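You operate a simulated robot arm through the tools that you are given. There is no shell and no other tool.

You run a simulated two-armed robot. Do the job below in one go: nothing can be reset, and whatever is moved stays where it is left.

JOB
Draw the tag rail forward, swap the lemon tag for the mint tag and push the rail back.
Fine: 13 to 19 cm forward, back to where it stood; the lemon tag ends on the counter top. Set down upright: lemon tag, what you pick out.

The check looks at the end state, three seconds after you hand in, the way a careful person would. Anything else that was tipped, shoved, dropped, spilled or broken makes it a failure.

ROBOT AND FRAMES
Two 6-joint arms with two-finger grippers on one trunk that stands fixed in place. Base frame: the origin is at the foot of the trunk, x ahead of it, y to its left, z up. Lengths are in cm, angles in rad, forces in N, time in s.
The left shoulder is at [3, 17.8, 116.3], the right one opposite. With the tool pointing down near the work surface each hand reaches from about 50 to 82 cm from the base axis, measured 20 degrees to its own side. Payload 2.54 kg a hand.
Tool frame (each hand has its own): the origin (TCP) lies between the finger pads and is the grasp point; the fingertips stand 3 cm ahead of it; z points along the fingers, y is the line along which they close. The gripper opens to 11.6 cm. The gripper's body begins 9.5 cm behind the TCP.
Orientation is told as [roll, pitch, yaw] about the base's x, y, z axes, in that order, counted from this pose: with the fingers straight down and closing along the base's y, the tool's x points along the base's -x, its y along +y and its z along -z.

CONTROLS
- The arms move only by the tool step_arm. It takes "left_series", "right_series" or both (then of equal length, played together; a hand with none holds still); each is text: rows parted by semicolons, each of 6 numbers parted by spaces: the shift along the base's x, y, z in units of 40 mm (1.0 is 40 mm), then the turn, a rotation vector about the base's x, y, z in units of 4 degrees (1.0 is 4 degrees). In form: x y z rx ry rz; .... A call has 1 to 20 rows; each row shifts and turns the commanded pose from where the row before left it. "left_fingers" and "right_fingers" are, for a hand that has rows, the gripper command, from -1 (shut) to 1 (fully open), values between in proportion, set as the call begins (left out, the last holds). A call with a number of a shift or a turn outside -1 to 1 is refused whole. Each row takes 0.2 s and may step no farther than 5 cm and 0.15 rad from the row before; otherwise, or with a gripper value out of range, the whole call is refused. A pose out of reach is approached as far as the arm can. The call stops where the force on the tool passes 40 N (or 10 N more than at its start, if that is more) or the arm is blocked; 0.2 s more then pass. The fingers move at their own pace (about 15.3 cm/s each) and stop on an object; they squeeze with about 39 N. The grip force told is the motor's: it shows also when the fingers shut on nothing. Time passes only in rows, and 0.2 s behind the last, so rows that do not move let the fingers close. It gives the time, the measured TCP pose, the force on the tool (base axes), the opening and the grip force at its end, in the units of the frame above (readings bear some noise), with the torque about the TCP (base axes, N m) and any sound that the robot's microphone picked up, and new pictures: "pictures" is both (left out), scene, wrist or none (wrist: the cameras of the hands that moved).
- Cameras (640 x 400 px; columns grow to the right, rows downward): "scene" is now at [1.54, -4.93, 188.08]; the picture's right is [-0.75, -0.66, 0.00], its down [-0.57, 0.65, -0.51] and it looks along [0.34, -0.39, -0.86] (base axes); focal length 343 px, centre (320, 200). "left" rides on the left gripper at [6.9, 1.5, -12.2] in its tool frame; the picture's right is [-0.21, 0.98, 0.00], its down [-0.83, -0.18, -0.53] and it looks along [-0.52, -0.11, 0.85] (tool axes); focal length 251 px, centre (320, 200). "right" rides on the right gripper at [6.9, -1.5, -12.2] in its tool frame; the picture's right is [0.22, 0.98, 0.00], its down [-0.83, 0.18, -0.53] and it looks along [-0.52, 0.12, 0.85] (tool axes); focal length 251 px, centre (320, 200). There is no depth. A picture from a camera that has moved, and an enlarged one, comes with that camera's place and axes in the base frame and with its lens. The place of the scene camera against the robot may be out by one fixed shift of up to 1.2 cm in any direction.
- lift_body(by): slides the trunk up (or, below 0, down) by that many cm; the arms and the scene camera ride with it, the base frame stays. It gives what a move gives, with no picture.
- aim_head(pan, tilt): turns the head with the scene camera to pan (to the left, within 2.496 rad either way) and tilt (down, from -0.506 to 1.204), counted from straight ahead of the robot. It gives what a move gives, and a new picture of the scene camera.
- inspect(camera, box): a new picture of the part [left, top, right, bottom] of that camera's present view, enlarged. It takes no simulated time.
- sign_off(): hands the job in; it is judged then, once.

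Nothing tells you positions but the pictures and the camera data. Unless the task says otherwise, let go and move clear before handing in.

The tools are called after "Emit:" by a JSON object that holds its "method" and its "body". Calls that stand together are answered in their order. step_arm: Moves the arms, as the interface text tells. Its arguments: {"type":"object","properties":{"left_series":{"type":"string"},"left_fingers":{"type":"number"},"right_series":{"type":"string"},"right_fingers":{"type":"number"},"pictures":{"type":"string","enum":["both","scene","wrist","none"]}},"required":[]} The other tools are called the same way: lift_body (by) slides the trunk up or down; aim_head (pan, tilt) turns the head that bears the scene camera; inspect (camera, box) takes an enlarged picture of a part of a camera's view; sign_off () hands the job in.

At the start:

```text
clock: 0.0
left_eef_pos: [47.44, -2.94, 129.19]
left_tool_rot: [0.0, 0.001, -0.001]
left_ft_force: [0.6, 1.0, 0.5]
left_wrist_torque: [-0.01, 0.03, -0.01]
left_opening: 11.64
left_finger_force: 0.0
right_eef_pos: [37.16, -44.59, 123.95]
right_tool_rot: [0.001, -0.001, -0.001]
right_ft_force: [0.6, 0.3, -0.1]
right_wrist_torque: [-0.02, -0.01, 0.01]
right_opening: 11.59
right_finger_force: 0.1
trunk travel left (down, up): [-37.5, 16.5]
head pan, tilt: [-0.852, 1.031]
```

scene: 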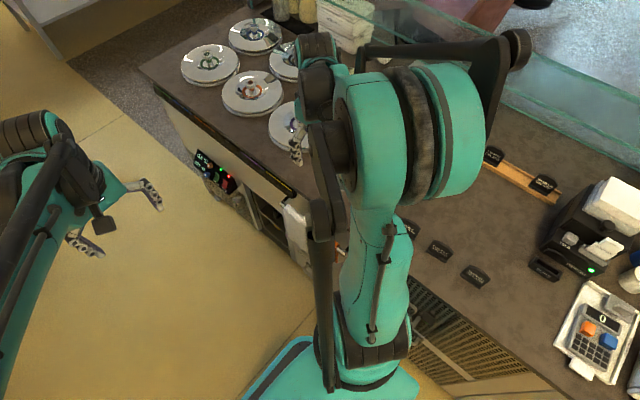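
right: 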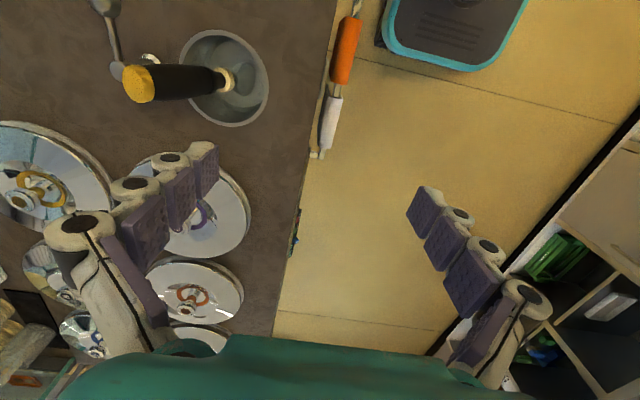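
left: 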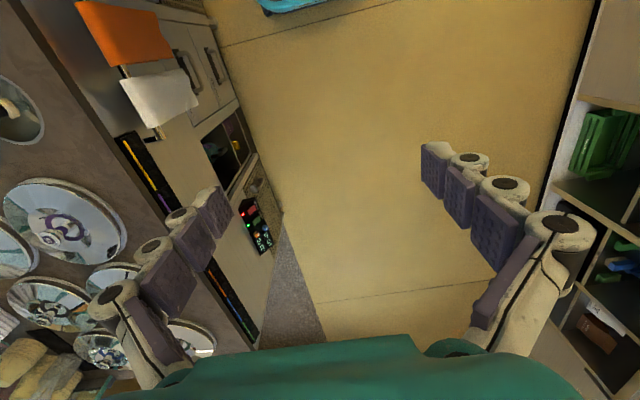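

I see a counter with round-lidded tubs, a wooden strip carrying dark tags, and loose dark tags on the counter, partly hidden by the left arm. I'll enlarge the region around the tags before moving anything.

Emit:
{"method": "inspect", "body": {"camera": "scene", "box": [380, 120, 640, 300]}}

Emit:
{"method": "inspect", "body": {"camera": "scene", "box": [130, 0, 390, 200]}}

Emit:
{"method": "aim_head", "body": {"pan": -1.3, "tilt": 0.8}}

```text
2.22 times, centred on (510, 210) of scene
camera zoom: at [1.54, -4.93, 188.08], right [-0.75, -0.66, 0.0], down [-0.57, 0.65, -0.51], along [0.34, -0.39, -0.86], focal length 762 px, centre (-102, 178)
```

zoom: 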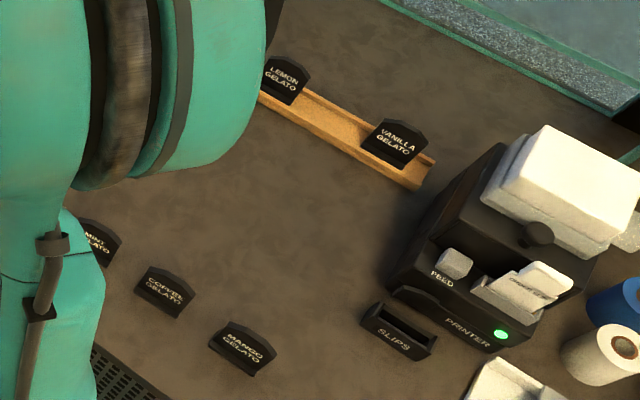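

```text
2.00 times, centred on (260, 100) of scene
camera zoom: at [1.54, -4.93, 188.08], right [-0.75, -0.66, 0.0], down [-0.57, 0.65, -0.51], along [0.34, -0.39, -0.86], focal length 685 px, centre (440, 400)
```

zoom: 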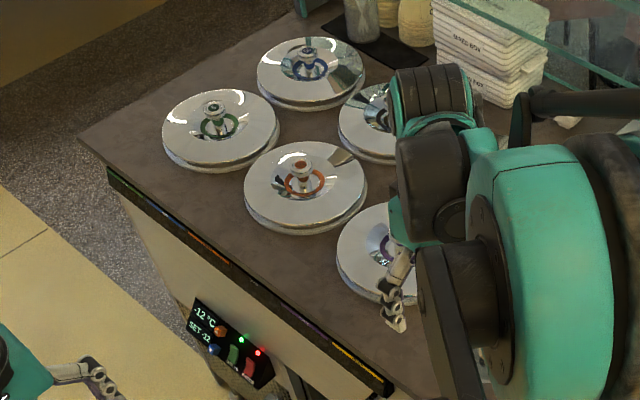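

```text
clock: 0.9
left_eef_pos: [47.55, -2.98, 129.16]
left_tool_rot: [-0.001, 0.0, -0.001]
left_ft_force: [-1.1, 0.1, 0.5]
left_wrist_torque: [-0.02, 0.01, -0.03]
left_opening: 11.6
left_finger_force: 0.0
right_eef_pos: [37.22, -44.73, 123.93]
right_tool_rot: [-0.001, -0.001, 0.0]
right_ft_force: [-0.3, -0.6, -0.3]
right_wrist_torque: [-0.06, 0.01, 0.02]
right_opening: 11.6
right_finger_force: 0.1
trunk travel left (down, up): [-37.5, 16.5]
head pan, tilt: [-1.3, 0.799]
camera scene: at [-0.74, -7.6, 189.8], right [-0.96, -0.27, 0.0], down [-0.19, 0.69, -0.7], along [0.19, -0.67, -0.72], focal length 343 px, centre (320, 200)
```

scene: 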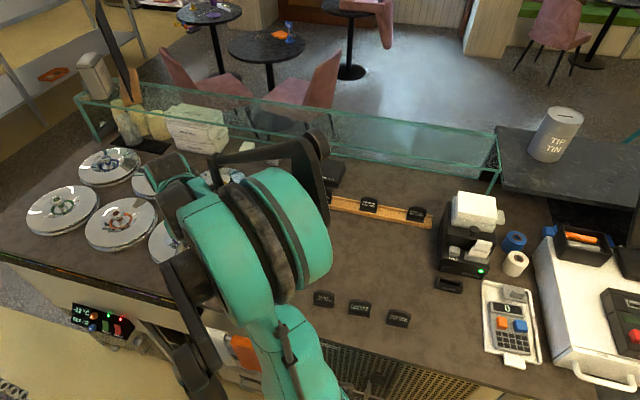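

The counter lies to the robot's right (toward -y), about z≈90. Three loose tags (mint, coffee, mango) stand near y≈-59 and the rail with lemon and vanilla is near y≈-104. The right arm hides part of it, so I'll swing that hand over toward the rail at height and turn it so its camera faces the rail.

Emit:
{"method": "step_arm", "body": {"right_series": "-0.4 -0.2 0.1 0 0 -1;-0.4 -0.2 0.1 0 0 -1;-0.4 -0.2 0.1 0 0 -1;-0.4 -0.2 0.1 0 0 -1;-0.4 -0.2 0.1 0 0 -1;-0.4 -0.2 0.1 0 0 -1;-0.4 -0.2 0.1 0 0 -1;-0.4 -0.2 0.1 0 0 -1;-0.4 -0.2 0.1 0 0 -1;-0.4 -0.2 0.1 0 0 -1;-0.4 -0.2 0.1 0 0 -1;-0.4 -0.2 0.1 0 0 -1;-0.4 -0.2 0.1 0 0 -1;-0.4 -0.2 0.1 0 0 -1;-0.4 -0.2 0.1 0 0 -1;-0.4 -0.2 0.1 0 0 -1;-0.4 -0.2 0.1 0 0 -1;-0.4 -0.2 0.1 0 0 -1;-0.4 -0.2 0.1 0 0 -1;-0.4 -0.2 0.1 0 0 -1", "pictures": "both"}}

```text
clock: 5.1
left_eef_pos: [47.46, -3.03, 129.28]
left_tool_rot: [0.002, 0.0, 0.001]
left_ft_force: [-0.6, 0.6, 0.2]
left_wrist_torque: [0.0, 0.01, 0.0]
left_opening: 11.58
left_finger_force: 0.0
right_eef_pos: [5.05, -60.67, 131.74]
right_tool_rot: [0.0, 0.0, -1.395]
right_ft_force: [0.0, -0.9, 0.1]
right_wrist_torque: [0.01, -0.01, -0.01]
right_opening: 11.59
right_finger_force: 0.0
trunk travel left (down, up): [-37.5, 16.5]
head pan, tilt: [-1.3, 0.799]
camera scene: at [-0.83, -7.66, 189.8], right [-0.96, -0.27, 0.0], down [-0.19, 0.69, -0.7], along [0.19, -0.67, -0.72], focal length 343 px, centre (320, 200)
camera right: at [2.34, -54.09, 144.22], right [0.92, 0.38, 0.0], down [0.32, -0.78, 0.53], along [0.2, -0.49, -0.85], focal length 251 px, centre (320, 200)
```

scene: 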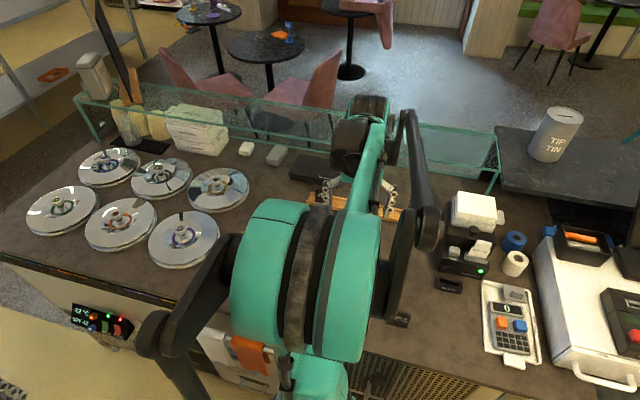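
right: 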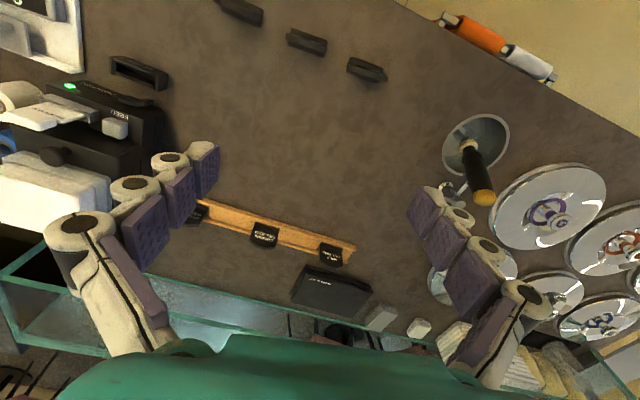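

The wrist camera shows the rail with three tags, a dark box close behind it, and the glass guard beyond. I'll enlarge both.

Emit:
{"method": "inspect", "body": {"camera": "right", "box": [160, 170, 440, 345]}}

Emit:
{"method": "inspect", "body": {"camera": "right", "box": [200, 0, 560, 200]}}

Emit:
{"method": "inspect", "body": {"camera": "scene", "box": [220, 90, 520, 280]}}

```text
2.29 times, centred on (300, 258) of right
camera zoom: at [2.34, -54.09, 144.22], right [0.92, 0.38, 0.0], down [0.32, -0.78, 0.53], along [0.2, -0.49, -0.85], focal length 575 px, centre (366, 69)
```

zoom: 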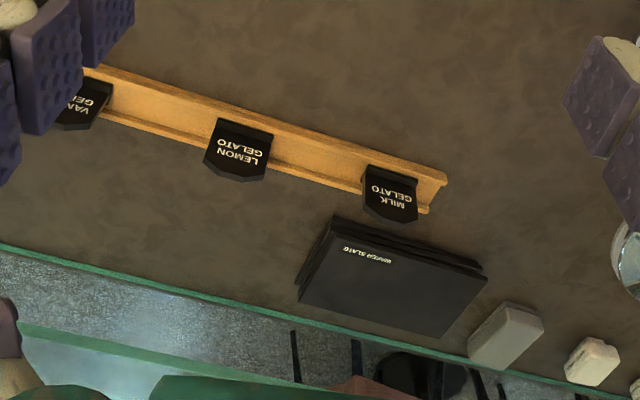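

```text
1.78 times, centred on (380, 100) of right
camera zoom: at [2.34, -54.09, 144.22], right [0.92, 0.38, 0.0], down [0.32, -0.78, 0.53], along [0.2, -0.49, -0.85], focal length 447 px, centre (213, 378)
```

zoom: 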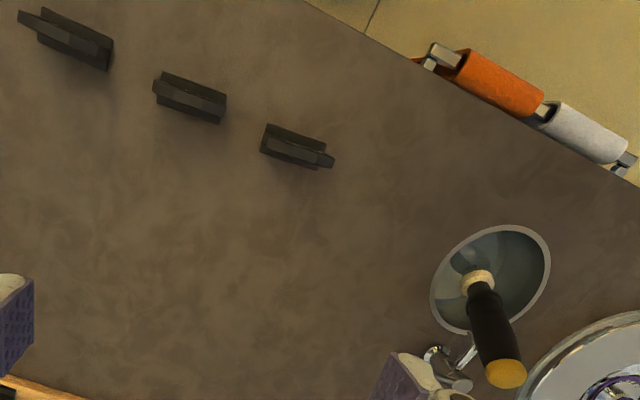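

```text
2.11 times, centred on (370, 185) of scene
camera zoom: at [-0.83, -7.66, 189.8], right [-0.96, -0.27, 0.0], down [-0.19, 0.69, -0.7], along [0.19, -0.67, -0.72], focal length 721 px, centre (215, 232)
```

zoom: 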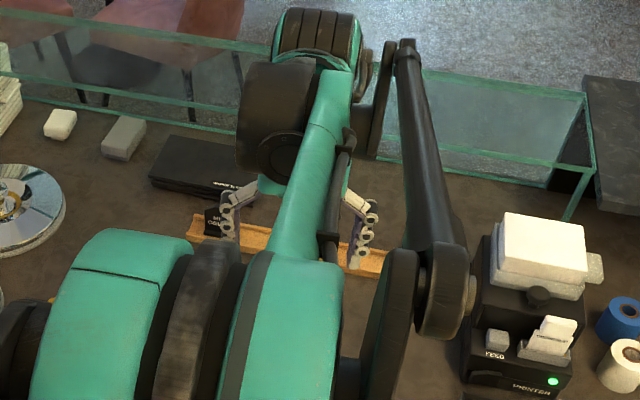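

The rail is an open wooden channel holding vanilla, lemon and milk, with lemon near (4, -96). The counter top is at about z≈93 and a "wafer slats" box stands close behind the milk tag. I'll finish the yaw to -90° and bring the camera closer to measure the rail.

Emit:
{"method": "step_arm", "body": {"right_series": "0 -0.6 -0.5 0 0 -0.85;0 -0.6 -0.5 0 0 -0.85;0 -0.6 -0.5 0 0 -0.83;0 -0.6 -0.5 0 0 0;0 -0.6 -0.5 0 0 0;0 0 0 0 0 0", "pictures": "both"}}

```text
clock: 6.5
left_eef_pos: [47.42, -2.87, 129.24]
left_tool_rot: [0.0, 0.0, 0.0]
left_ft_force: [-0.7, -0.1, 0.6]
left_wrist_torque: [-0.01, -0.03, 0.01]
left_opening: 11.59
left_finger_force: 0.0
right_eef_pos: [5.17, -72.5, 121.89]
right_tool_rot: [-0.001, 0.0, -1.572]
right_ft_force: [0.0, 0.1, -0.9]
right_wrist_torque: [0.01, -0.03, -0.01]
right_opening: 11.62
right_finger_force: 0.0
trunk travel left (down, up): [-37.5, 16.5]
head pan, tilt: [-1.3, 0.799]
camera scene: at [-0.77, -7.48, 189.81], right [-0.96, -0.27, 0.0], down [-0.19, 0.69, -0.7], along [0.19, -0.67, -0.72], focal length 343 px, centre (320, 200)
camera right: at [3.75, -65.61, 134.36], right [0.98, 0.21, 0.0], down [0.18, -0.83, 0.53], along [0.11, -0.52, -0.85], focal length 251 px, centre (320, 200)
```

scene: 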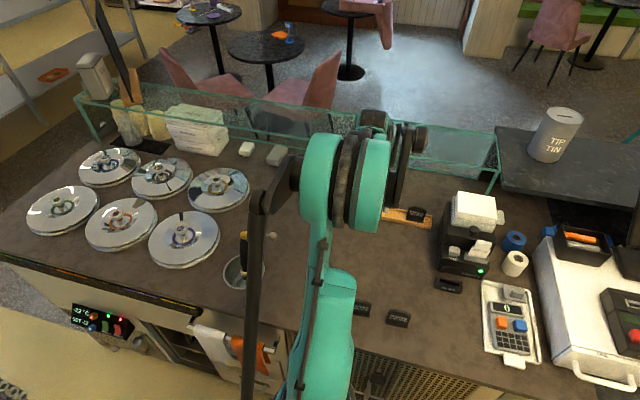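
right: 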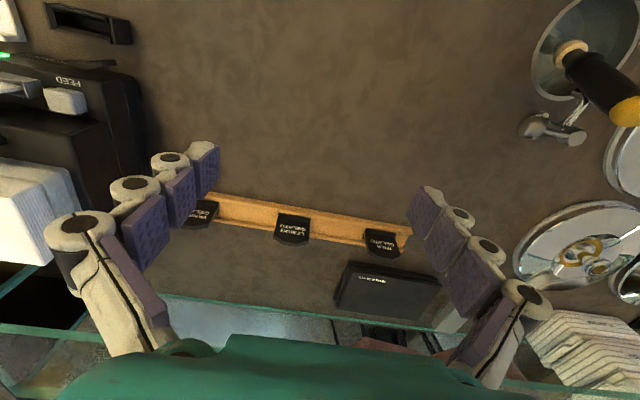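

Emit:
{"method": "inspect", "body": {"camera": "right", "box": [180, 170, 430, 326]}}

Emit:
{"method": "inspect", "body": {"camera": "right", "box": [260, 185, 420, 285]}}

```text
2.56 times, centred on (305, 248) of right
camera zoom: at [3.75, -65.61, 134.36], right [0.98, 0.21, 0.0], down [0.18, -0.83, 0.53], along [0.11, -0.52, -0.85], focal length 644 px, centre (358, 77)
```

zoom: 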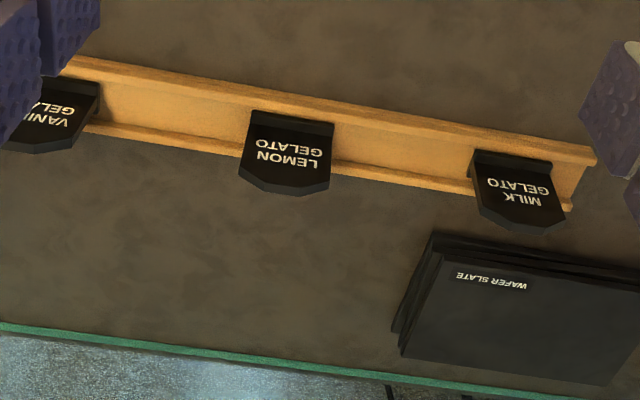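

```text
4.00 times, centred on (340, 235) of right
camera zoom: at [3.75, -65.61, 134.36], right [0.98, 0.21, 0.0], down [0.18, -0.83, 0.53], along [0.11, -0.52, -0.85], focal length 1006 px, centre (240, 60)
```

zoom: 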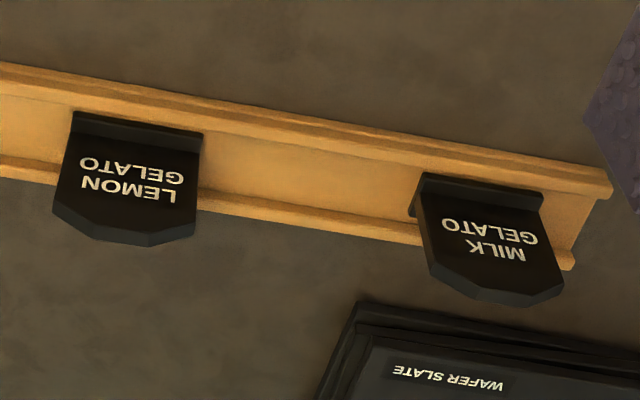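

The rail's front wall is at roughly y≈-92 and the counter between it and the loose tags is empty. I'll lower the hand there to get a nearer view and then probe the counter height.

Emit:
{"method": "step_arm", "body": {"right_series": "0 0 -0.9 0 0 0;0 0 -0.9 0 0 0;0 0 -0.9 0 0 0;0 0 -0.9 0 0 0;0 0 -0.9 0 0 0;0 0 0 0 0 0", "pictures": "both"}}

```text
clock: 7.9
left_eef_pos: [47.49, -3.01, 129.29]
left_tool_rot: [0.001, -0.002, -0.001]
left_ft_force: [-0.1, 0.2, -0.2]
left_wrist_torque: [-0.02, -0.02, -0.03]
left_opening: 11.58
left_finger_force: 0.0
right_eef_pos: [5.26, -72.47, 103.81]
right_tool_rot: [0.0, 0.0, -1.573]
right_ft_force: [-0.1, -0.5, 0.0]
right_wrist_torque: [0.03, 0.0, -0.03]
right_opening: 11.6
right_finger_force: 0.0
trunk travel left (down, up): [-37.5, 16.5]
head pan, tilt: [-1.3, 0.799]
camera scene: at [-0.77, -7.53, 189.81], right [-0.96, -0.27, 0.0], down [-0.19, 0.69, -0.7], along [0.19, -0.67, -0.72], focal length 343 px, centre (320, 200)
camera right: at [3.69, -65.54, 116.23], right [0.98, 0.21, 0.0], down [0.18, -0.83, 0.53], along [0.11, -0.52, -0.85], focal length 251 px, centre (320, 200)
```

scene: 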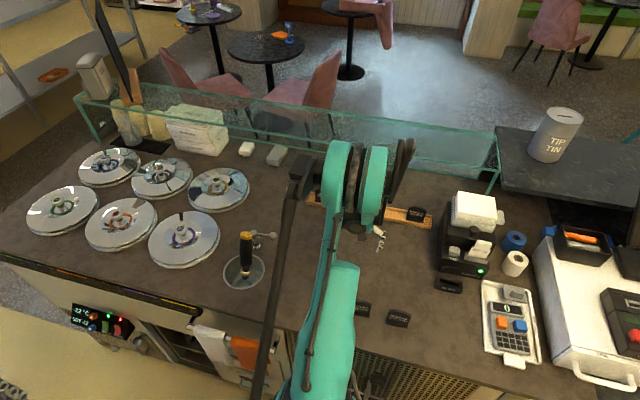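
right: 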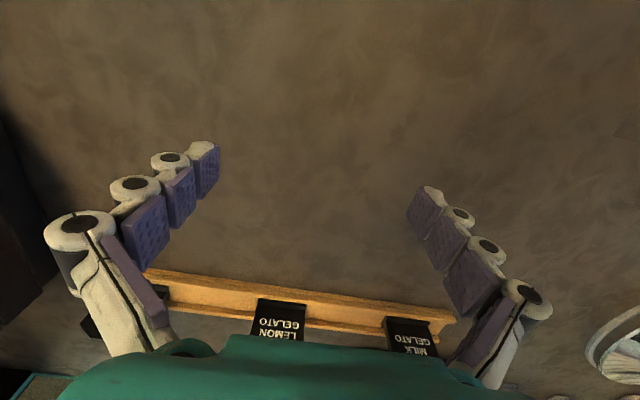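

Emit:
{"method": "inspect", "body": {"camera": "right", "box": [230, 240, 470, 360]}}

Emit:
{"method": "inspect", "body": {"camera": "right", "box": [120, 240, 300, 352]}}

```text
2.67 times, centred on (350, 300) of right
camera zoom: at [3.69, -65.54, 116.23], right [0.98, 0.21, 0.0], down [0.18, -0.83, 0.53], along [0.11, -0.52, -0.85], focal length 670 px, centre (240, -67)
```

zoom: 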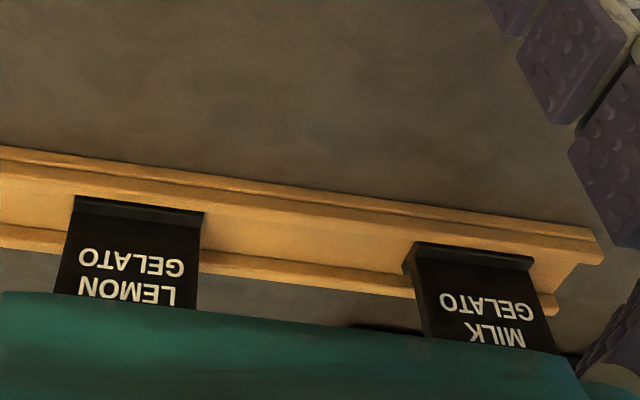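

```text
3.56 times, centred on (210, 296) of right
camera zoom: at [3.69, -65.54, 116.23], right [0.98, 0.21, 0.0], down [0.18, -0.83, 0.53], along [0.11, -0.52, -0.85], focal length 894 px, centre (711, -141)
```

zoom: 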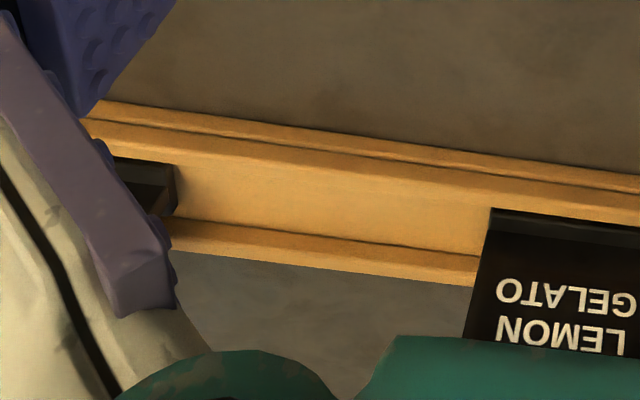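

Triangulating gives the rail top at z≈96.1, its front face at y≈-91.7 and its rear at about -98.3, spanning x≈-18 to 28 with lemon near x=5. I'll touch the bare counter gently with the fingertips to fix its height.

Emit:
{"method": "step_arm", "body": {"right_series": "0 0 -0.7 0 0 0;0 0 -0.6 0 0 0;0 0 -0.05 0 0 0;0 0 -0.05 0 0 0;0 0 -0.05 0 0 0;0 0 -0.05 0 0 0;0 0 -0.05 0 0 0;0 0 -0.05 0 0 0;0 0 -0.05 0 0 0;0 0 -0.05 0 0 0;0 0 -0.05 0 0 0;0 0 -0.05 0 0 0;0 0 -0.05 0 0 0;0 0 -0.05 0 0 0", "pictures": "wrist"}}

```text
clock: 10.9
left_eef_pos: [47.47, -3.1, 129.24]
left_tool_rot: [0.0, 0.0, -0.002]
left_ft_force: [0.4, -0.6, -0.3]
left_wrist_torque: [0.01, 0.02, 0.01]
left_opening: 11.59
left_finger_force: 0.0
right_eef_pos: [5.3, -72.71, 96.28]
right_tool_rot: [0.0, -0.002, -1.571]
right_ft_force: [0.4, -0.3, 0.1]
right_wrist_torque: [0.0, -0.03, -0.01]
right_opening: 11.6
right_finger_force: 0.1
trunk travel left (down, up): [-37.5, 16.5]
head pan, tilt: [-1.3, 0.799]
camera right: at [3.75, -65.76, 108.64], right [0.98, 0.21, 0.0], down [0.18, -0.83, 0.53], along [0.11, -0.52, -0.85], focal length 251 px, centre (320, 200)
```

right: 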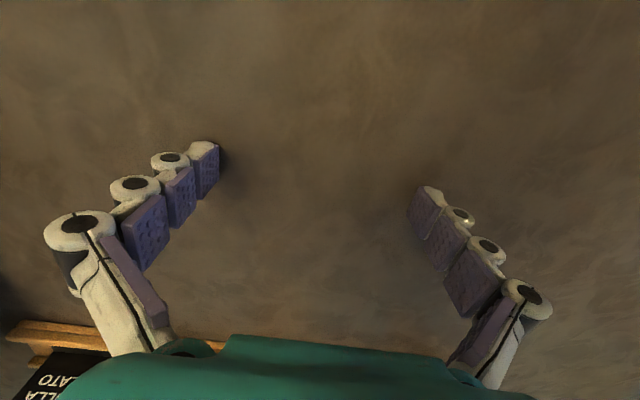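

No contact yet with the tips at z≈93.3, so I'll keep descending in small steps.

Emit:
{"method": "step_arm", "body": {"right_series": "0 0 -0.05 0 0 0;0 0 -0.05 0 0 0;0 0 -0.05 0 0 0;0 0 -0.05 0 0 0;0 0 -0.05 0 0 0;0 0 -0.05 0 0 0;0 0 -0.05 0 0 0;0 0 -0.05 0 0 0;0 0 -0.05 0 0 0;0 0 -0.05 0 0 0;0 0 -0.05 0 0 0;0 0 -0.05 0 0 0;0 0 -0.05 0 0 0;0 0 -0.05 0 0 0", "pictures": "wrist"}}

```text
clock: 11.8
left_eef_pos: [47.51, -2.68, 129.21]
left_tool_rot: [-0.002, 0.001, 0.0]
left_ft_force: [-0.3, 0.3, -0.4]
left_wrist_torque: [0.01, -0.01, -0.03]
left_opening: 11.63
left_finger_force: 0.0
right_eef_pos: [5.25, -72.68, 95.96]
right_tool_rot: [0.001, -0.005, -1.573]
right_ft_force: [-0.1, -1.6, 23.1]
right_wrist_torque: [0.14, 0.03, -0.02]
right_opening: 11.65
right_finger_force: 0.6
trunk travel left (down, up): [-37.5, 16.5]
head pan, tilt: [-1.3, 0.799]
stopped in row 4 (right hand): the force on the tool passed its limit at 44 N (the readings are from after the stop); the commanded pose is now the measured one
camera right: at [3.76, -65.68, 108.28], right [0.98, 0.21, 0.0], down [0.18, -0.82, 0.54], along [0.11, -0.53, -0.84], focal length 251 px, centre (320, 200)
```

right: 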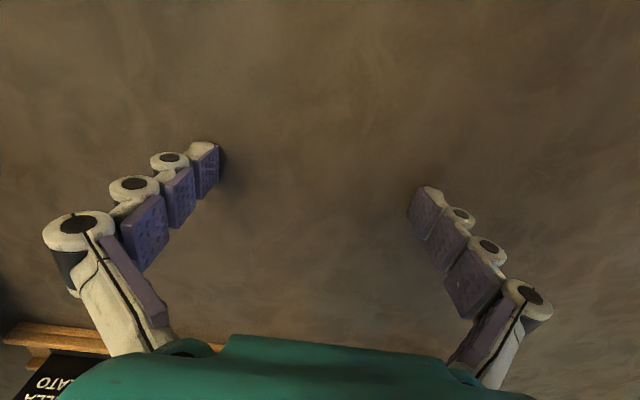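

The counter top is at z≈93.0. I'll use the scene camera to look at the shape of the loose tags and the end of the rail.

Emit:
{"method": "inspect", "body": {"camera": "scene", "box": [340, 280, 440, 342]}}

Emit:
{"method": "inspect", "body": {"camera": "scene", "box": [370, 185, 450, 235]}}

Emit:
{"method": "inspect", "body": {"camera": "scene", "box": [280, 150, 440, 250]}}

```text
6.40 times, centred on (390, 311) of scene
camera zoom: at [-0.78, -7.3, 189.83], right [-0.96, -0.27, 0.0], down [-0.19, 0.69, -0.7], along [0.19, -0.67, -0.72], focal length 2193 px, centre (-128, -510)
```

zoom: 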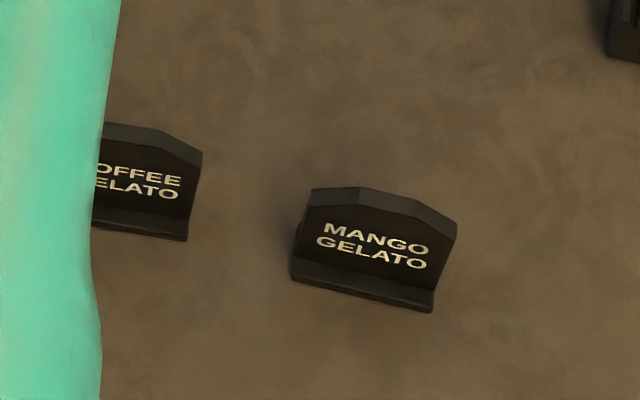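

```text
8.00 times, centred on (410, 210) of scene
camera zoom: at [-0.78, -7.3, 189.83], right [-0.96, -0.27, 0.0], down [-0.19, 0.69, -0.7], along [0.19, -0.67, -0.72], focal length 2741 px, centre (-400, 120)
```

zoom: 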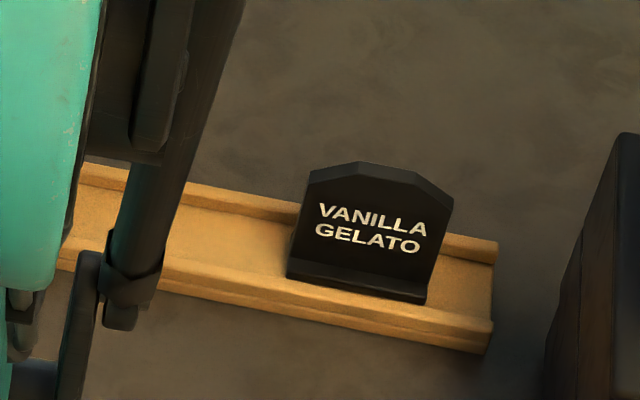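

```text
4.00 times, centred on (360, 200) of scene
camera zoom: at [-0.78, -7.3, 189.83], right [-0.96, -0.27, 0.0], down [-0.19, 0.69, -0.7], along [0.19, -0.67, -0.72], focal length 1371 px, centre (160, 200)
```

zoom: 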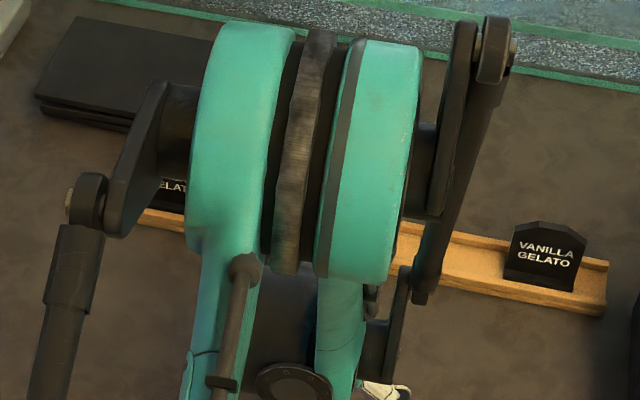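

The counter is confirmed, but the height of the rail walls is still unclear to me. I'll lift the hand and take a fresh enlarged view.

Emit:
{"method": "step_arm", "body": {"right_series": "0 0 0.8 0 0 0;0 0 0.8 0 0 0;0 0 0.8 0 0 0;0 0 0.8 0 0 0;0 0 0.8 0 0 0;0 0 0 0 0 0", "pictures": "wrist"}}

Emit:
{"method": "inspect", "body": {"camera": "right", "box": [360, 230, 440, 280]}}

Emit:
{"method": "inspect", "body": {"camera": "right", "box": [260, 220, 340, 270]}}

Emit:
{"method": "inspect", "body": {"camera": "right", "box": [150, 200, 230, 250]}}

```text
clock: 13.2
left_eef_pos: [47.54, -2.92, 129.13]
left_tool_rot: [0.0, 0.001, 0.0]
left_ft_force: [-0.2, -0.8, 0.2]
left_wrist_torque: [0.0, 0.01, -0.01]
left_opening: 11.63
left_finger_force: 0.0
right_eef_pos: [5.28, -73.06, 111.82]
right_tool_rot: [-0.001, -0.004, -1.572]
right_ft_force: [-0.6, -0.2, -0.3]
right_wrist_torque: [0.02, -0.01, -0.02]
right_opening: 11.61
right_finger_force: 0.1
trunk travel left (down, up): [-37.5, 16.5]
head pan, tilt: [-1.3, 0.799]
camera right: at [3.68, -66.13, 124.07], right [0.98, 0.21, 0.0], down [0.18, -0.82, 0.54], along [0.11, -0.52, -0.84], focal length 251 px, centre (320, 200)
```

right: 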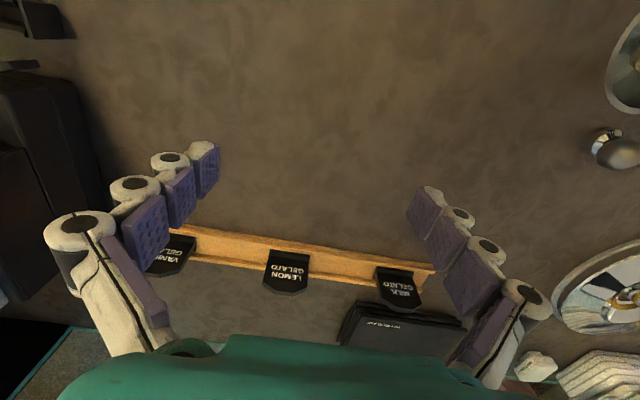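

```text
8.00 times, centred on (400, 255) of right
camera zoom: at [3.68, -66.13, 124.07], right [0.98, 0.21, 0.0], down [0.18, -0.82, 0.54], along [0.11, -0.52, -0.84], focal length 2012 px, centre (-320, -240)
```

zoom: 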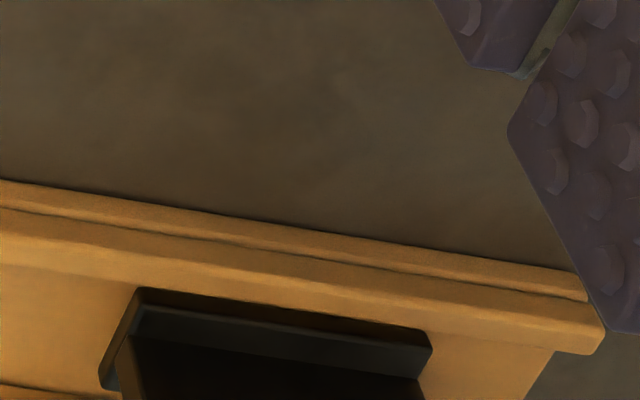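

```text
8.00 times, centred on (300, 245) of right
camera zoom: at [3.68, -66.13, 124.07], right [0.98, 0.21, 0.0], down [0.18, -0.82, 0.54], along [0.11, -0.52, -0.84], focal length 2012 px, centre (480, -160)
```

zoom: 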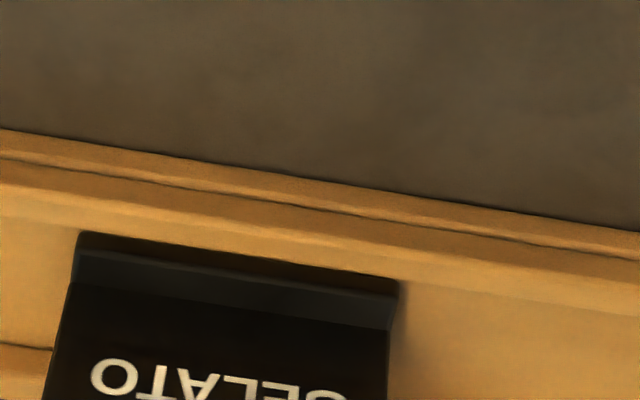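

```text
8.00 times, centred on (190, 225) of right
camera zoom: at [3.68, -66.13, 124.07], right [0.98, 0.21, 0.0], down [0.18, -0.82, 0.54], along [0.11, -0.52, -0.84], focal length 2012 px, centre (1360, 0)
```

zoom: 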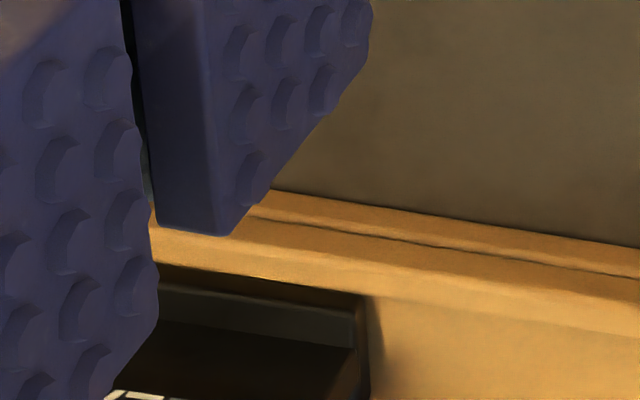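

Views from different heights disagree slightly about the rail's height. I'll move the hand forward over the counter, staying high, so the camera looks at the rail steeply.

Emit:
{"method": "step_arm", "body": {"right_series": "0 -0.7 0.2 0 0 0;0 -0.7 0.2 0 0 0;0 -0.7 0.1 0 0 0;0 -0.7 0 0 0 0;0 -0.6 0 0 0 0;0 0 0 0 0 0", "pictures": "wrist"}}

Emit:
{"method": "inspect", "body": {"camera": "right", "box": [240, 130, 400, 230]}}

Emit:
{"method": "inspect", "body": {"camera": "right", "box": [300, 140, 460, 240]}}

```text
clock: 14.6
left_eef_pos: [47.47, -2.85, 129.17]
left_tool_rot: [-0.002, 0.0, 0.001]
left_ft_force: [0.1, 0.2, -0.2]
left_wrist_torque: [-0.02, 0.01, -0.01]
left_opening: 11.61
left_finger_force: 0.0
right_eef_pos: [5.37, -86.25, 113.58]
right_tool_rot: [0.0, -0.004, -1.574]
right_ft_force: [-0.6, 0.5, 1.0]
right_wrist_torque: [-0.01, 0.01, 0.0]
right_opening: 11.56
right_finger_force: 0.2
trunk travel left (down, up): [-37.5, 16.5]
head pan, tilt: [-1.3, 0.799]
camera right: at [3.83, -79.32, 125.92], right [0.98, 0.21, 0.0], down [0.18, -0.82, 0.54], along [0.11, -0.52, -0.84], focal length 251 px, centre (320, 200)
```

right: 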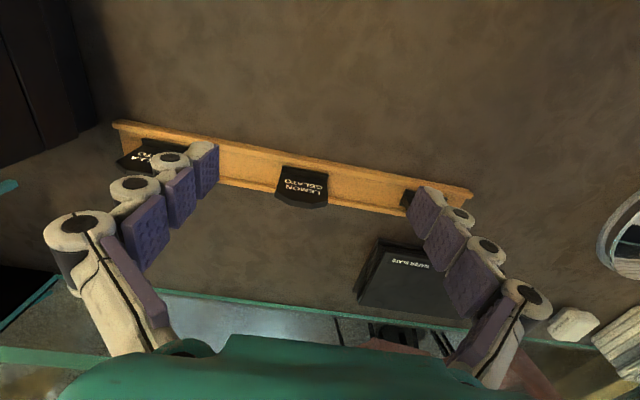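

```text
4.00 times, centred on (320, 180) of right
camera zoom: at [3.83, -79.32, 125.92], right [0.98, 0.21, 0.0], down [0.18, -0.82, 0.54], along [0.11, -0.52, -0.84], focal length 1006 px, centre (320, 280)
```

zoom: 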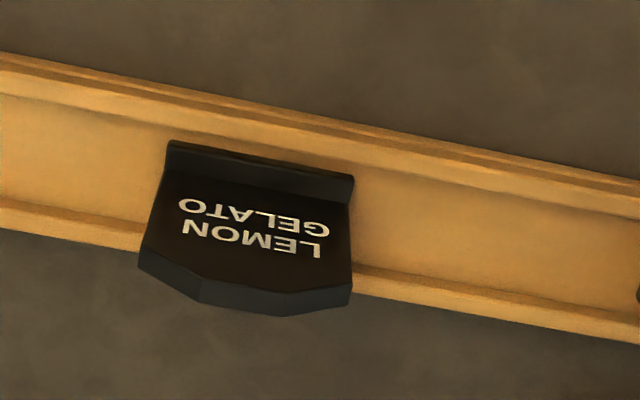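

```text
4.00 times, centred on (380, 190) of right
camera zoom: at [3.83, -79.32, 125.92], right [0.98, 0.21, 0.0], down [0.18, -0.82, 0.54], along [0.11, -0.52, -0.84], focal length 1006 px, centre (80, 240)
```

zoom: 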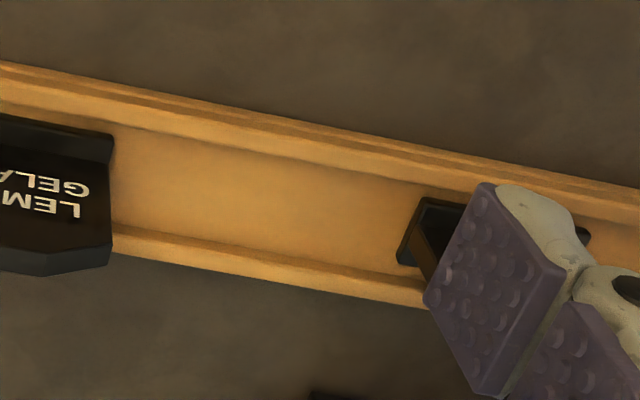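

The camera at this angle gives the front face at y≈-92.3, the channel from about -93.5 to -97.8, and lemon spanning x≈1.9–8.2. I plan to tilt the tool outward 20° and straddle the lemon tag with open fingers. I'll hook both fingertips behind the front wall and draw the rail toward the robot.

Emit:
{"method": "step_arm", "body": {"right_series": "-0.02 -0.38 -0.35 -1 0 0;-0.02 -0.38 -0.35 -1 0 0;-0.02 -0.38 -0.35 -1 0 0;-0.02 -0.38 -0.35 -1 0 0;-0.02 -0.38 -0.35 -1 0 0;0 0 0 0 0 0", "right_fingers": 1, "pictures": "both"}}

```text
clock: 16.0
left_eef_pos: [47.49, -3.03, 129.28]
left_tool_rot: [0.002, 0.001, 0.002]
left_ft_force: [0.3, 0.7, 0.1]
left_wrist_torque: [0.01, 0.03, -0.03]
left_opening: 11.59
left_finger_force: 0.1
right_eef_pos: [4.81, -94.04, 106.84]
right_tool_rot: [0.001, -0.353, -1.573]
right_ft_force: [-0.1, 0.3, -0.5]
right_wrist_torque: [-0.03, -0.01, -0.03]
right_opening: 11.59
right_finger_force: 0.1
trunk travel left (down, up): [-37.5, 16.5]
head pan, tilt: [-1.3, 0.799]
camera scene: at [-0.76, -7.58, 189.81], right [-0.96, -0.27, 0.0], down [-0.19, 0.69, -0.7], along [0.19, -0.67, -0.72], focal length 343 px, centre (320, 200)
camera right: at [3.26, -83.29, 115.97], right [0.98, 0.2, -0.07], down [0.18, -0.59, 0.79], along [0.11, -0.78, -0.61], focal length 251 px, centre (320, 200)
```

scene: 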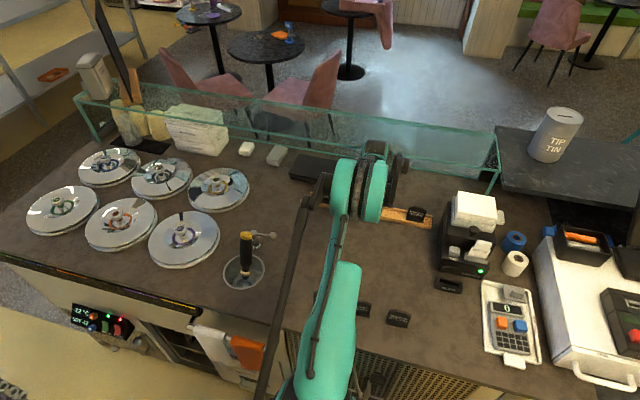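
right: 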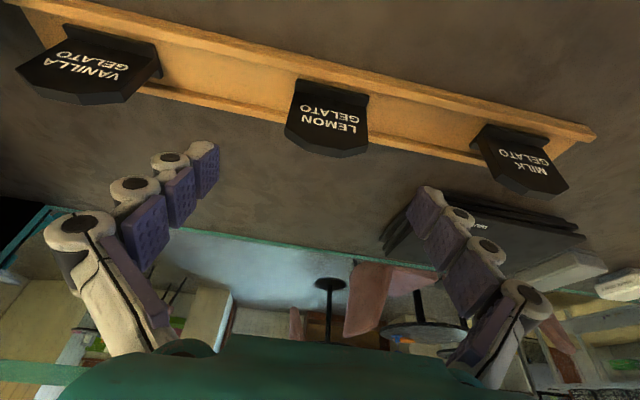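

Emit:
{"method": "inspect", "body": {"camera": "right", "box": [230, 50, 410, 162]}}

Emit:
{"method": "inspect", "body": {"camera": "right", "box": [440, 90, 620, 202]}}

```text
3.56 times, centred on (320, 106) of right
camera zoom: at [3.26, -83.29, 115.97], right [0.98, 0.2, -0.07], down [0.18, -0.59, 0.79], along [0.11, -0.78, -0.61], focal length 894 px, centre (320, 534)
```

zoom: 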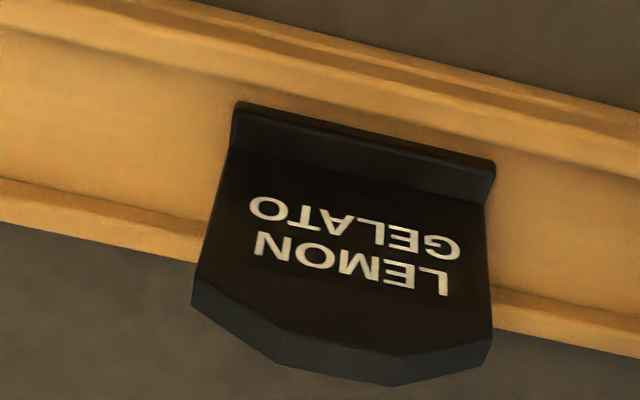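

```text
3.56 times, centred on (530, 146) of right
camera zoom: at [3.26, -83.29, 115.97], right [0.98, 0.2, -0.07], down [0.18, -0.59, 0.79], along [0.11, -0.78, -0.61], focal length 894 px, centre (-427, 392)
```

zoom: 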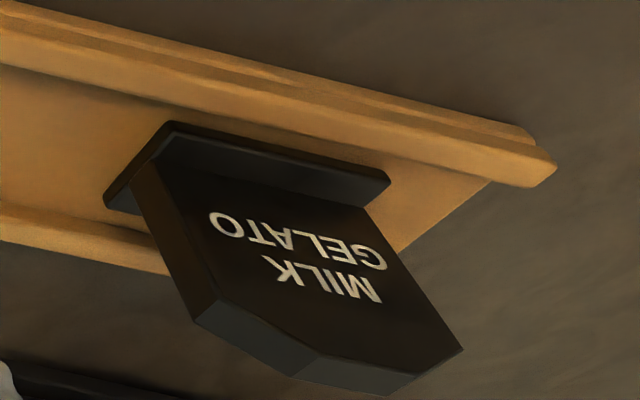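

The tags have a foot with a plate about 1 cm thick standing on it, and the channel is about 4 cm wide, so the fingers fit on both sides of lemon. I'll descend into the channel, going slowly near the floor.

Emit:
{"method": "step_arm", "body": {"right_series": "0.04 -0.05 -0.6 0 0 0;0 0 -0.6 0 0 0;0 0 -0.55 0 0 0;0 0 -0.05 0 0 0;0 0 -0.05 0 0 0;0 0 -0.05 0 0 0;0 0 -0.05 0 0 0;0 0 0 0 0 0", "pictures": "both"}}

```text
clock: 17.8
left_eef_pos: [47.6, -2.85, 129.23]
left_tool_rot: [0.0, 0.0, -0.001]
left_ft_force: [0.2, 0.8, -0.8]
left_wrist_torque: [-0.05, 0.01, 0.02]
left_opening: 11.61
left_finger_force: 0.1
right_eef_pos: [5.1, -94.34, 98.95]
right_tool_rot: [0.0, -0.353, -1.573]
right_ft_force: [0.7, 0.5, 0.5]
right_wrist_torque: [0.01, 0.0, -0.04]
right_opening: 11.6
right_finger_force: 0.0
trunk travel left (down, up): [-37.5, 16.5]
head pan, tilt: [-1.3, 0.799]
camera scene: at [-0.76, -7.64, 189.8], right [-0.96, -0.27, 0.0], down [-0.19, 0.69, -0.7], along [0.19, -0.67, -0.72], focal length 343 px, centre (320, 200)
camera right: at [3.56, -83.51, 108.12], right [0.98, 0.2, -0.07], down [0.18, -0.59, 0.79], along [0.11, -0.78, -0.61], focal length 251 px, centre (320, 200)
```

scene: 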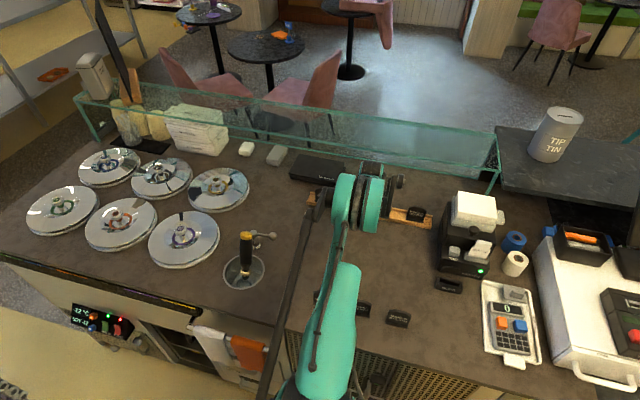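
right: 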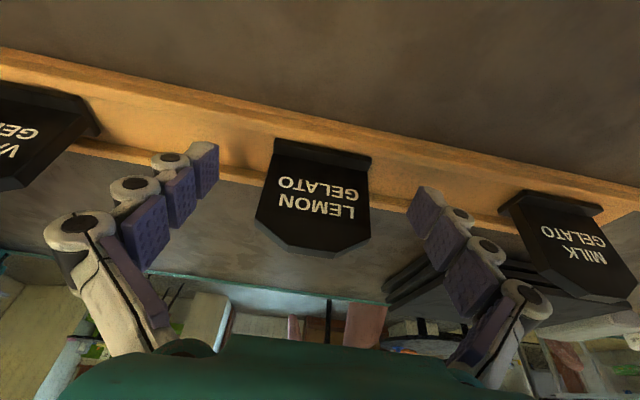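

Emit:
{"method": "inspect", "body": {"camera": "right", "box": [160, 100, 320, 200]}}

Emit:
{"method": "inspect", "body": {"camera": "right", "box": [350, 120, 510, 220]}}

```text
4.00 times, centred on (240, 150) of right
camera zoom: at [3.56, -83.51, 108.12], right [0.98, 0.2, -0.07], down [0.18, -0.59, 0.79], along [0.11, -0.78, -0.61], focal length 1006 px, centre (640, 400)
```

zoom: 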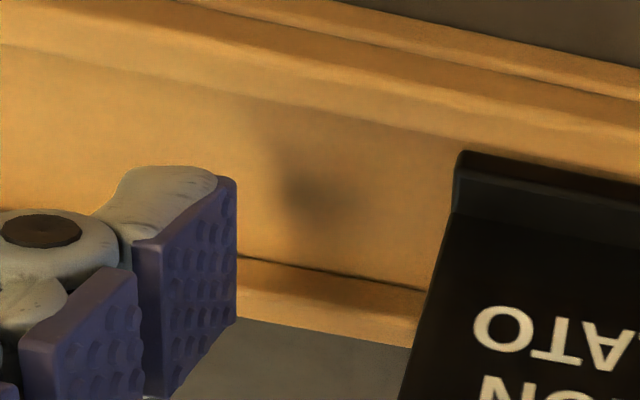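

```text
4.00 times, centred on (430, 170) of right
camera zoom: at [3.56, -83.51, 108.12], right [0.98, 0.2, -0.07], down [0.18, -0.59, 0.79], along [0.11, -0.78, -0.61], focal length 1006 px, centre (-120, 320)
```

zoom: 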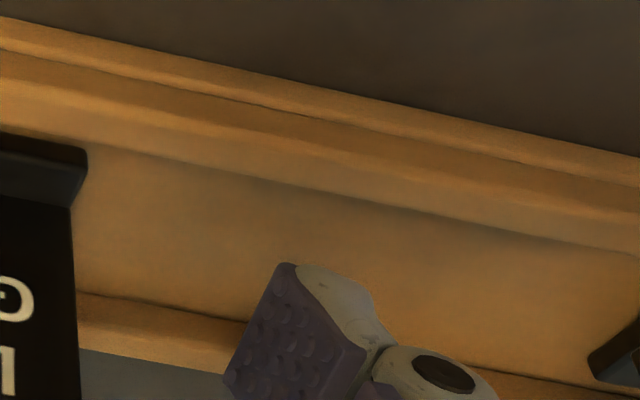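

Emit:
{"method": "step_arm", "body": {"right_series": "0 0 -0.04 0 0 0;0 0 -0.04 0 0 0;0 0 -0.04 0 0 0;0 0 -0.04 0 0 0;0 0 -0.04 0 0 0", "pictures": "wrist"}}

Emit:
{"method": "inspect", "body": {"camera": "right", "box": [160, 100, 320, 200]}}

Emit:
{"method": "inspect", "body": {"camera": "right", "box": [350, 120, 510, 220]}}

```text
clock: 19.0
left_eef_pos: [47.45, -2.84, 129.2]
left_tool_rot: [-0.001, 0.0, -0.001]
left_ft_force: [-0.6, 1.0, -0.4]
left_wrist_torque: [0.01, -0.01, -0.01]
left_opening: 11.6
left_finger_force: 0.0
right_eef_pos: [5.04, -94.36, 98.14]
right_tool_rot: [-0.001, -0.353, -1.572]
right_ft_force: [-0.4, -0.4, 0.8]
right_wrist_torque: [0.03, -0.01, 0.0]
right_opening: 11.61
right_finger_force: 0.0
trunk travel left (down, up): [-37.5, 16.5]
head pan, tilt: [-1.3, 0.799]
camera right: at [3.55, -83.53, 107.37], right [0.98, 0.2, -0.07], down [0.18, -0.59, 0.79], along [0.11, -0.78, -0.61], focal length 251 px, centre (320, 200)
```

right: 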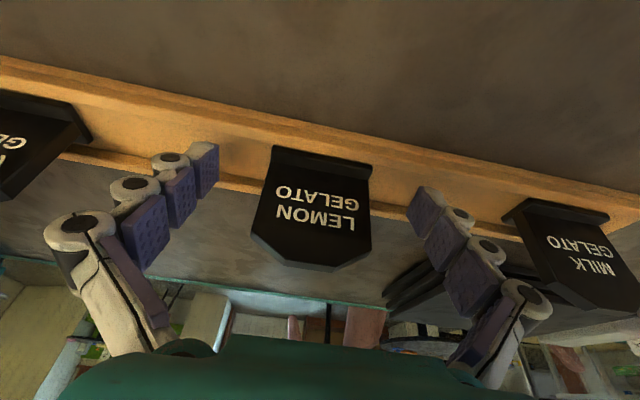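

```text
4.00 times, centred on (240, 150) of right
camera zoom: at [3.55, -83.53, 107.37], right [0.98, 0.2, -0.07], down [0.18, -0.59, 0.79], along [0.11, -0.78, -0.61], focal length 1006 px, centre (640, 400)
```

zoom: 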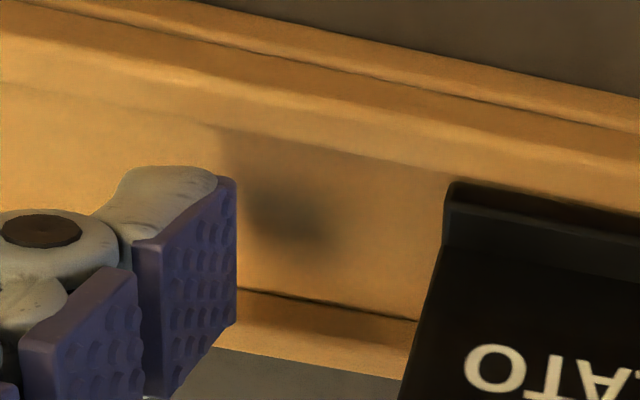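

```text
4.00 times, centred on (430, 170) of right
camera zoom: at [3.55, -83.53, 107.37], right [0.98, 0.2, -0.07], down [0.18, -0.59, 0.79], along [0.11, -0.78, -0.61], focal length 1006 px, centre (-120, 320)
```

zoom: 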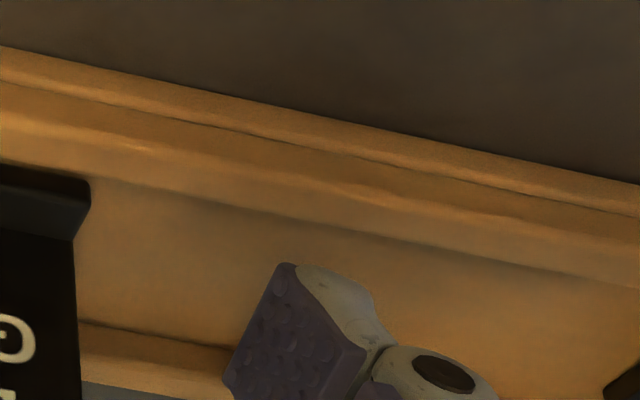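

Emit:
{"method": "step_arm", "body": {"right_series": "0 0 -0.04 0 0 0;0 0 -0.04 0 0 0;0 0 -0.04 0 0 0;0 0 -0.04 0 0 0;0 0 -0.04 0 0 0;0 0 -0.04 0 0 0;0 0 -0.04 0 0 0;0 0 -0.04 0 0 0", "pictures": "wrist"}}

Emit:
{"method": "inspect", "body": {"camera": "right", "box": [160, 100, 320, 200]}}

Emit:
{"method": "inspect", "body": {"camera": "right", "box": [350, 120, 510, 220]}}

```text
clock: 20.8
left_eef_pos: [47.53, -2.9, 129.3]
left_tool_rot: [-0.001, 0.0, -0.001]
left_ft_force: [-0.4, 0.5, -0.3]
left_wrist_torque: [-0.03, 0.02, -0.02]
left_opening: 11.62
left_finger_force: 0.1
right_eef_pos: [5.07, -94.23, 97.14]
right_tool_rot: [0.001, -0.355, -1.573]
right_ft_force: [-1.0, -5.9, 14.1]
right_wrist_torque: [0.04, 0.12, 0.05]
right_opening: 11.6
right_finger_force: 0.2
trunk travel left (down, up): [-37.5, 16.5]
head pan, tilt: [-1.3, 0.799]
camera right: at [3.52, -83.43, 106.27], right [0.98, 0.2, -0.07], down [0.18, -0.59, 0.79], along [0.11, -0.78, -0.61], focal length 251 px, centre (320, 200)
```

right: 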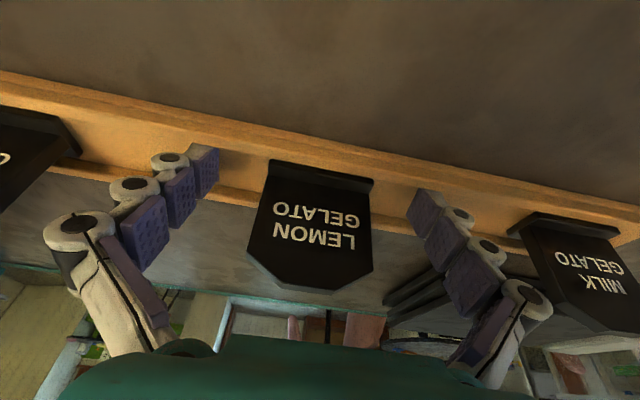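

```text
4.00 times, centred on (240, 150) of right
camera zoom: at [3.52, -83.43, 106.27], right [0.98, 0.2, -0.07], down [0.18, -0.59, 0.79], along [0.11, -0.78, -0.61], focal length 1006 px, centre (640, 400)
```

zoom: 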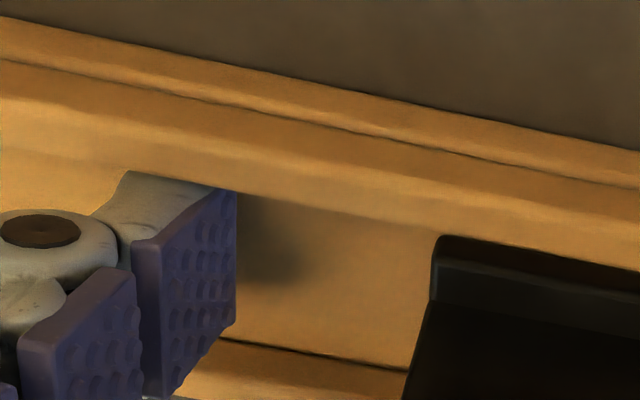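

```text
4.00 times, centred on (430, 170) of right
camera zoom: at [3.52, -83.43, 106.27], right [0.98, 0.2, -0.07], down [0.18, -0.59, 0.79], along [0.11, -0.78, -0.61], focal length 1006 px, centre (-120, 320)
```

zoom: 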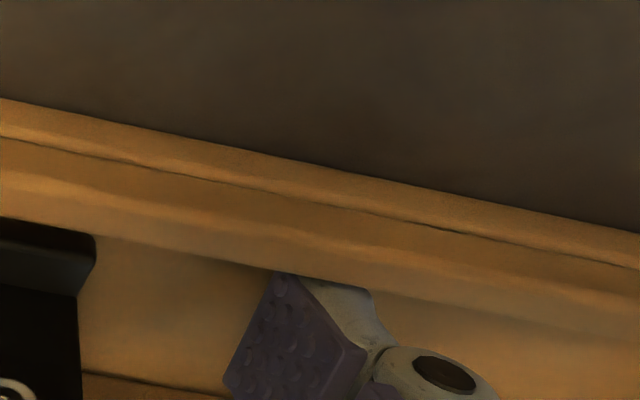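

The tips touched the channel floor (TCP z≈97.1) and sit just behind the front wall. I'll ease up slightly to unload the floor, then start pulling gently toward +y while watching the force.

Emit:
{"method": "step_arm", "body": {"right_series": "0 0 0.12 0 0 0;0 0.05 0 0 0 0;0 0.05 0 0 0 0;0 0.05 0 0 0 0;0 0.1 0 0 0 0;0 0.1 0 0 0 0", "pictures": "wrist"}}

```text
clock: 22.2
left_eef_pos: [47.55, -3.01, 129.36]
left_tool_rot: [0.002, 0.0, 0.001]
left_ft_force: [-0.2, -0.3, 0.1]
left_wrist_torque: [-0.03, 0.05, 0.0]
left_opening: 11.61
left_finger_force: 0.1
right_eef_pos: [4.94, -92.86, 97.35]
right_tool_rot: [0.0, -0.354, -1.571]
right_ft_force: [0.1, -2.8, 2.2]
right_wrist_torque: [-0.02, -0.18, -0.16]
right_opening: 11.59
right_finger_force: 0.0
trunk travel left (down, up): [-37.5, 16.5]
head pan, tilt: [-1.3, 0.799]
camera right: at [3.52, -82.09, 106.57], right [0.98, 0.2, -0.07], down [0.18, -0.59, 0.79], along [0.11, -0.78, -0.61], focal length 251 px, centre (320, 200)
```

right: 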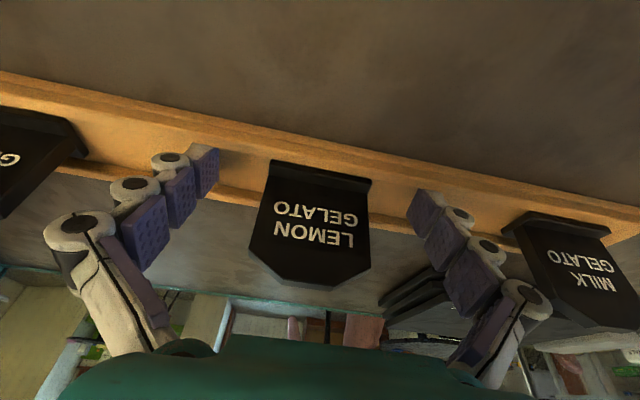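

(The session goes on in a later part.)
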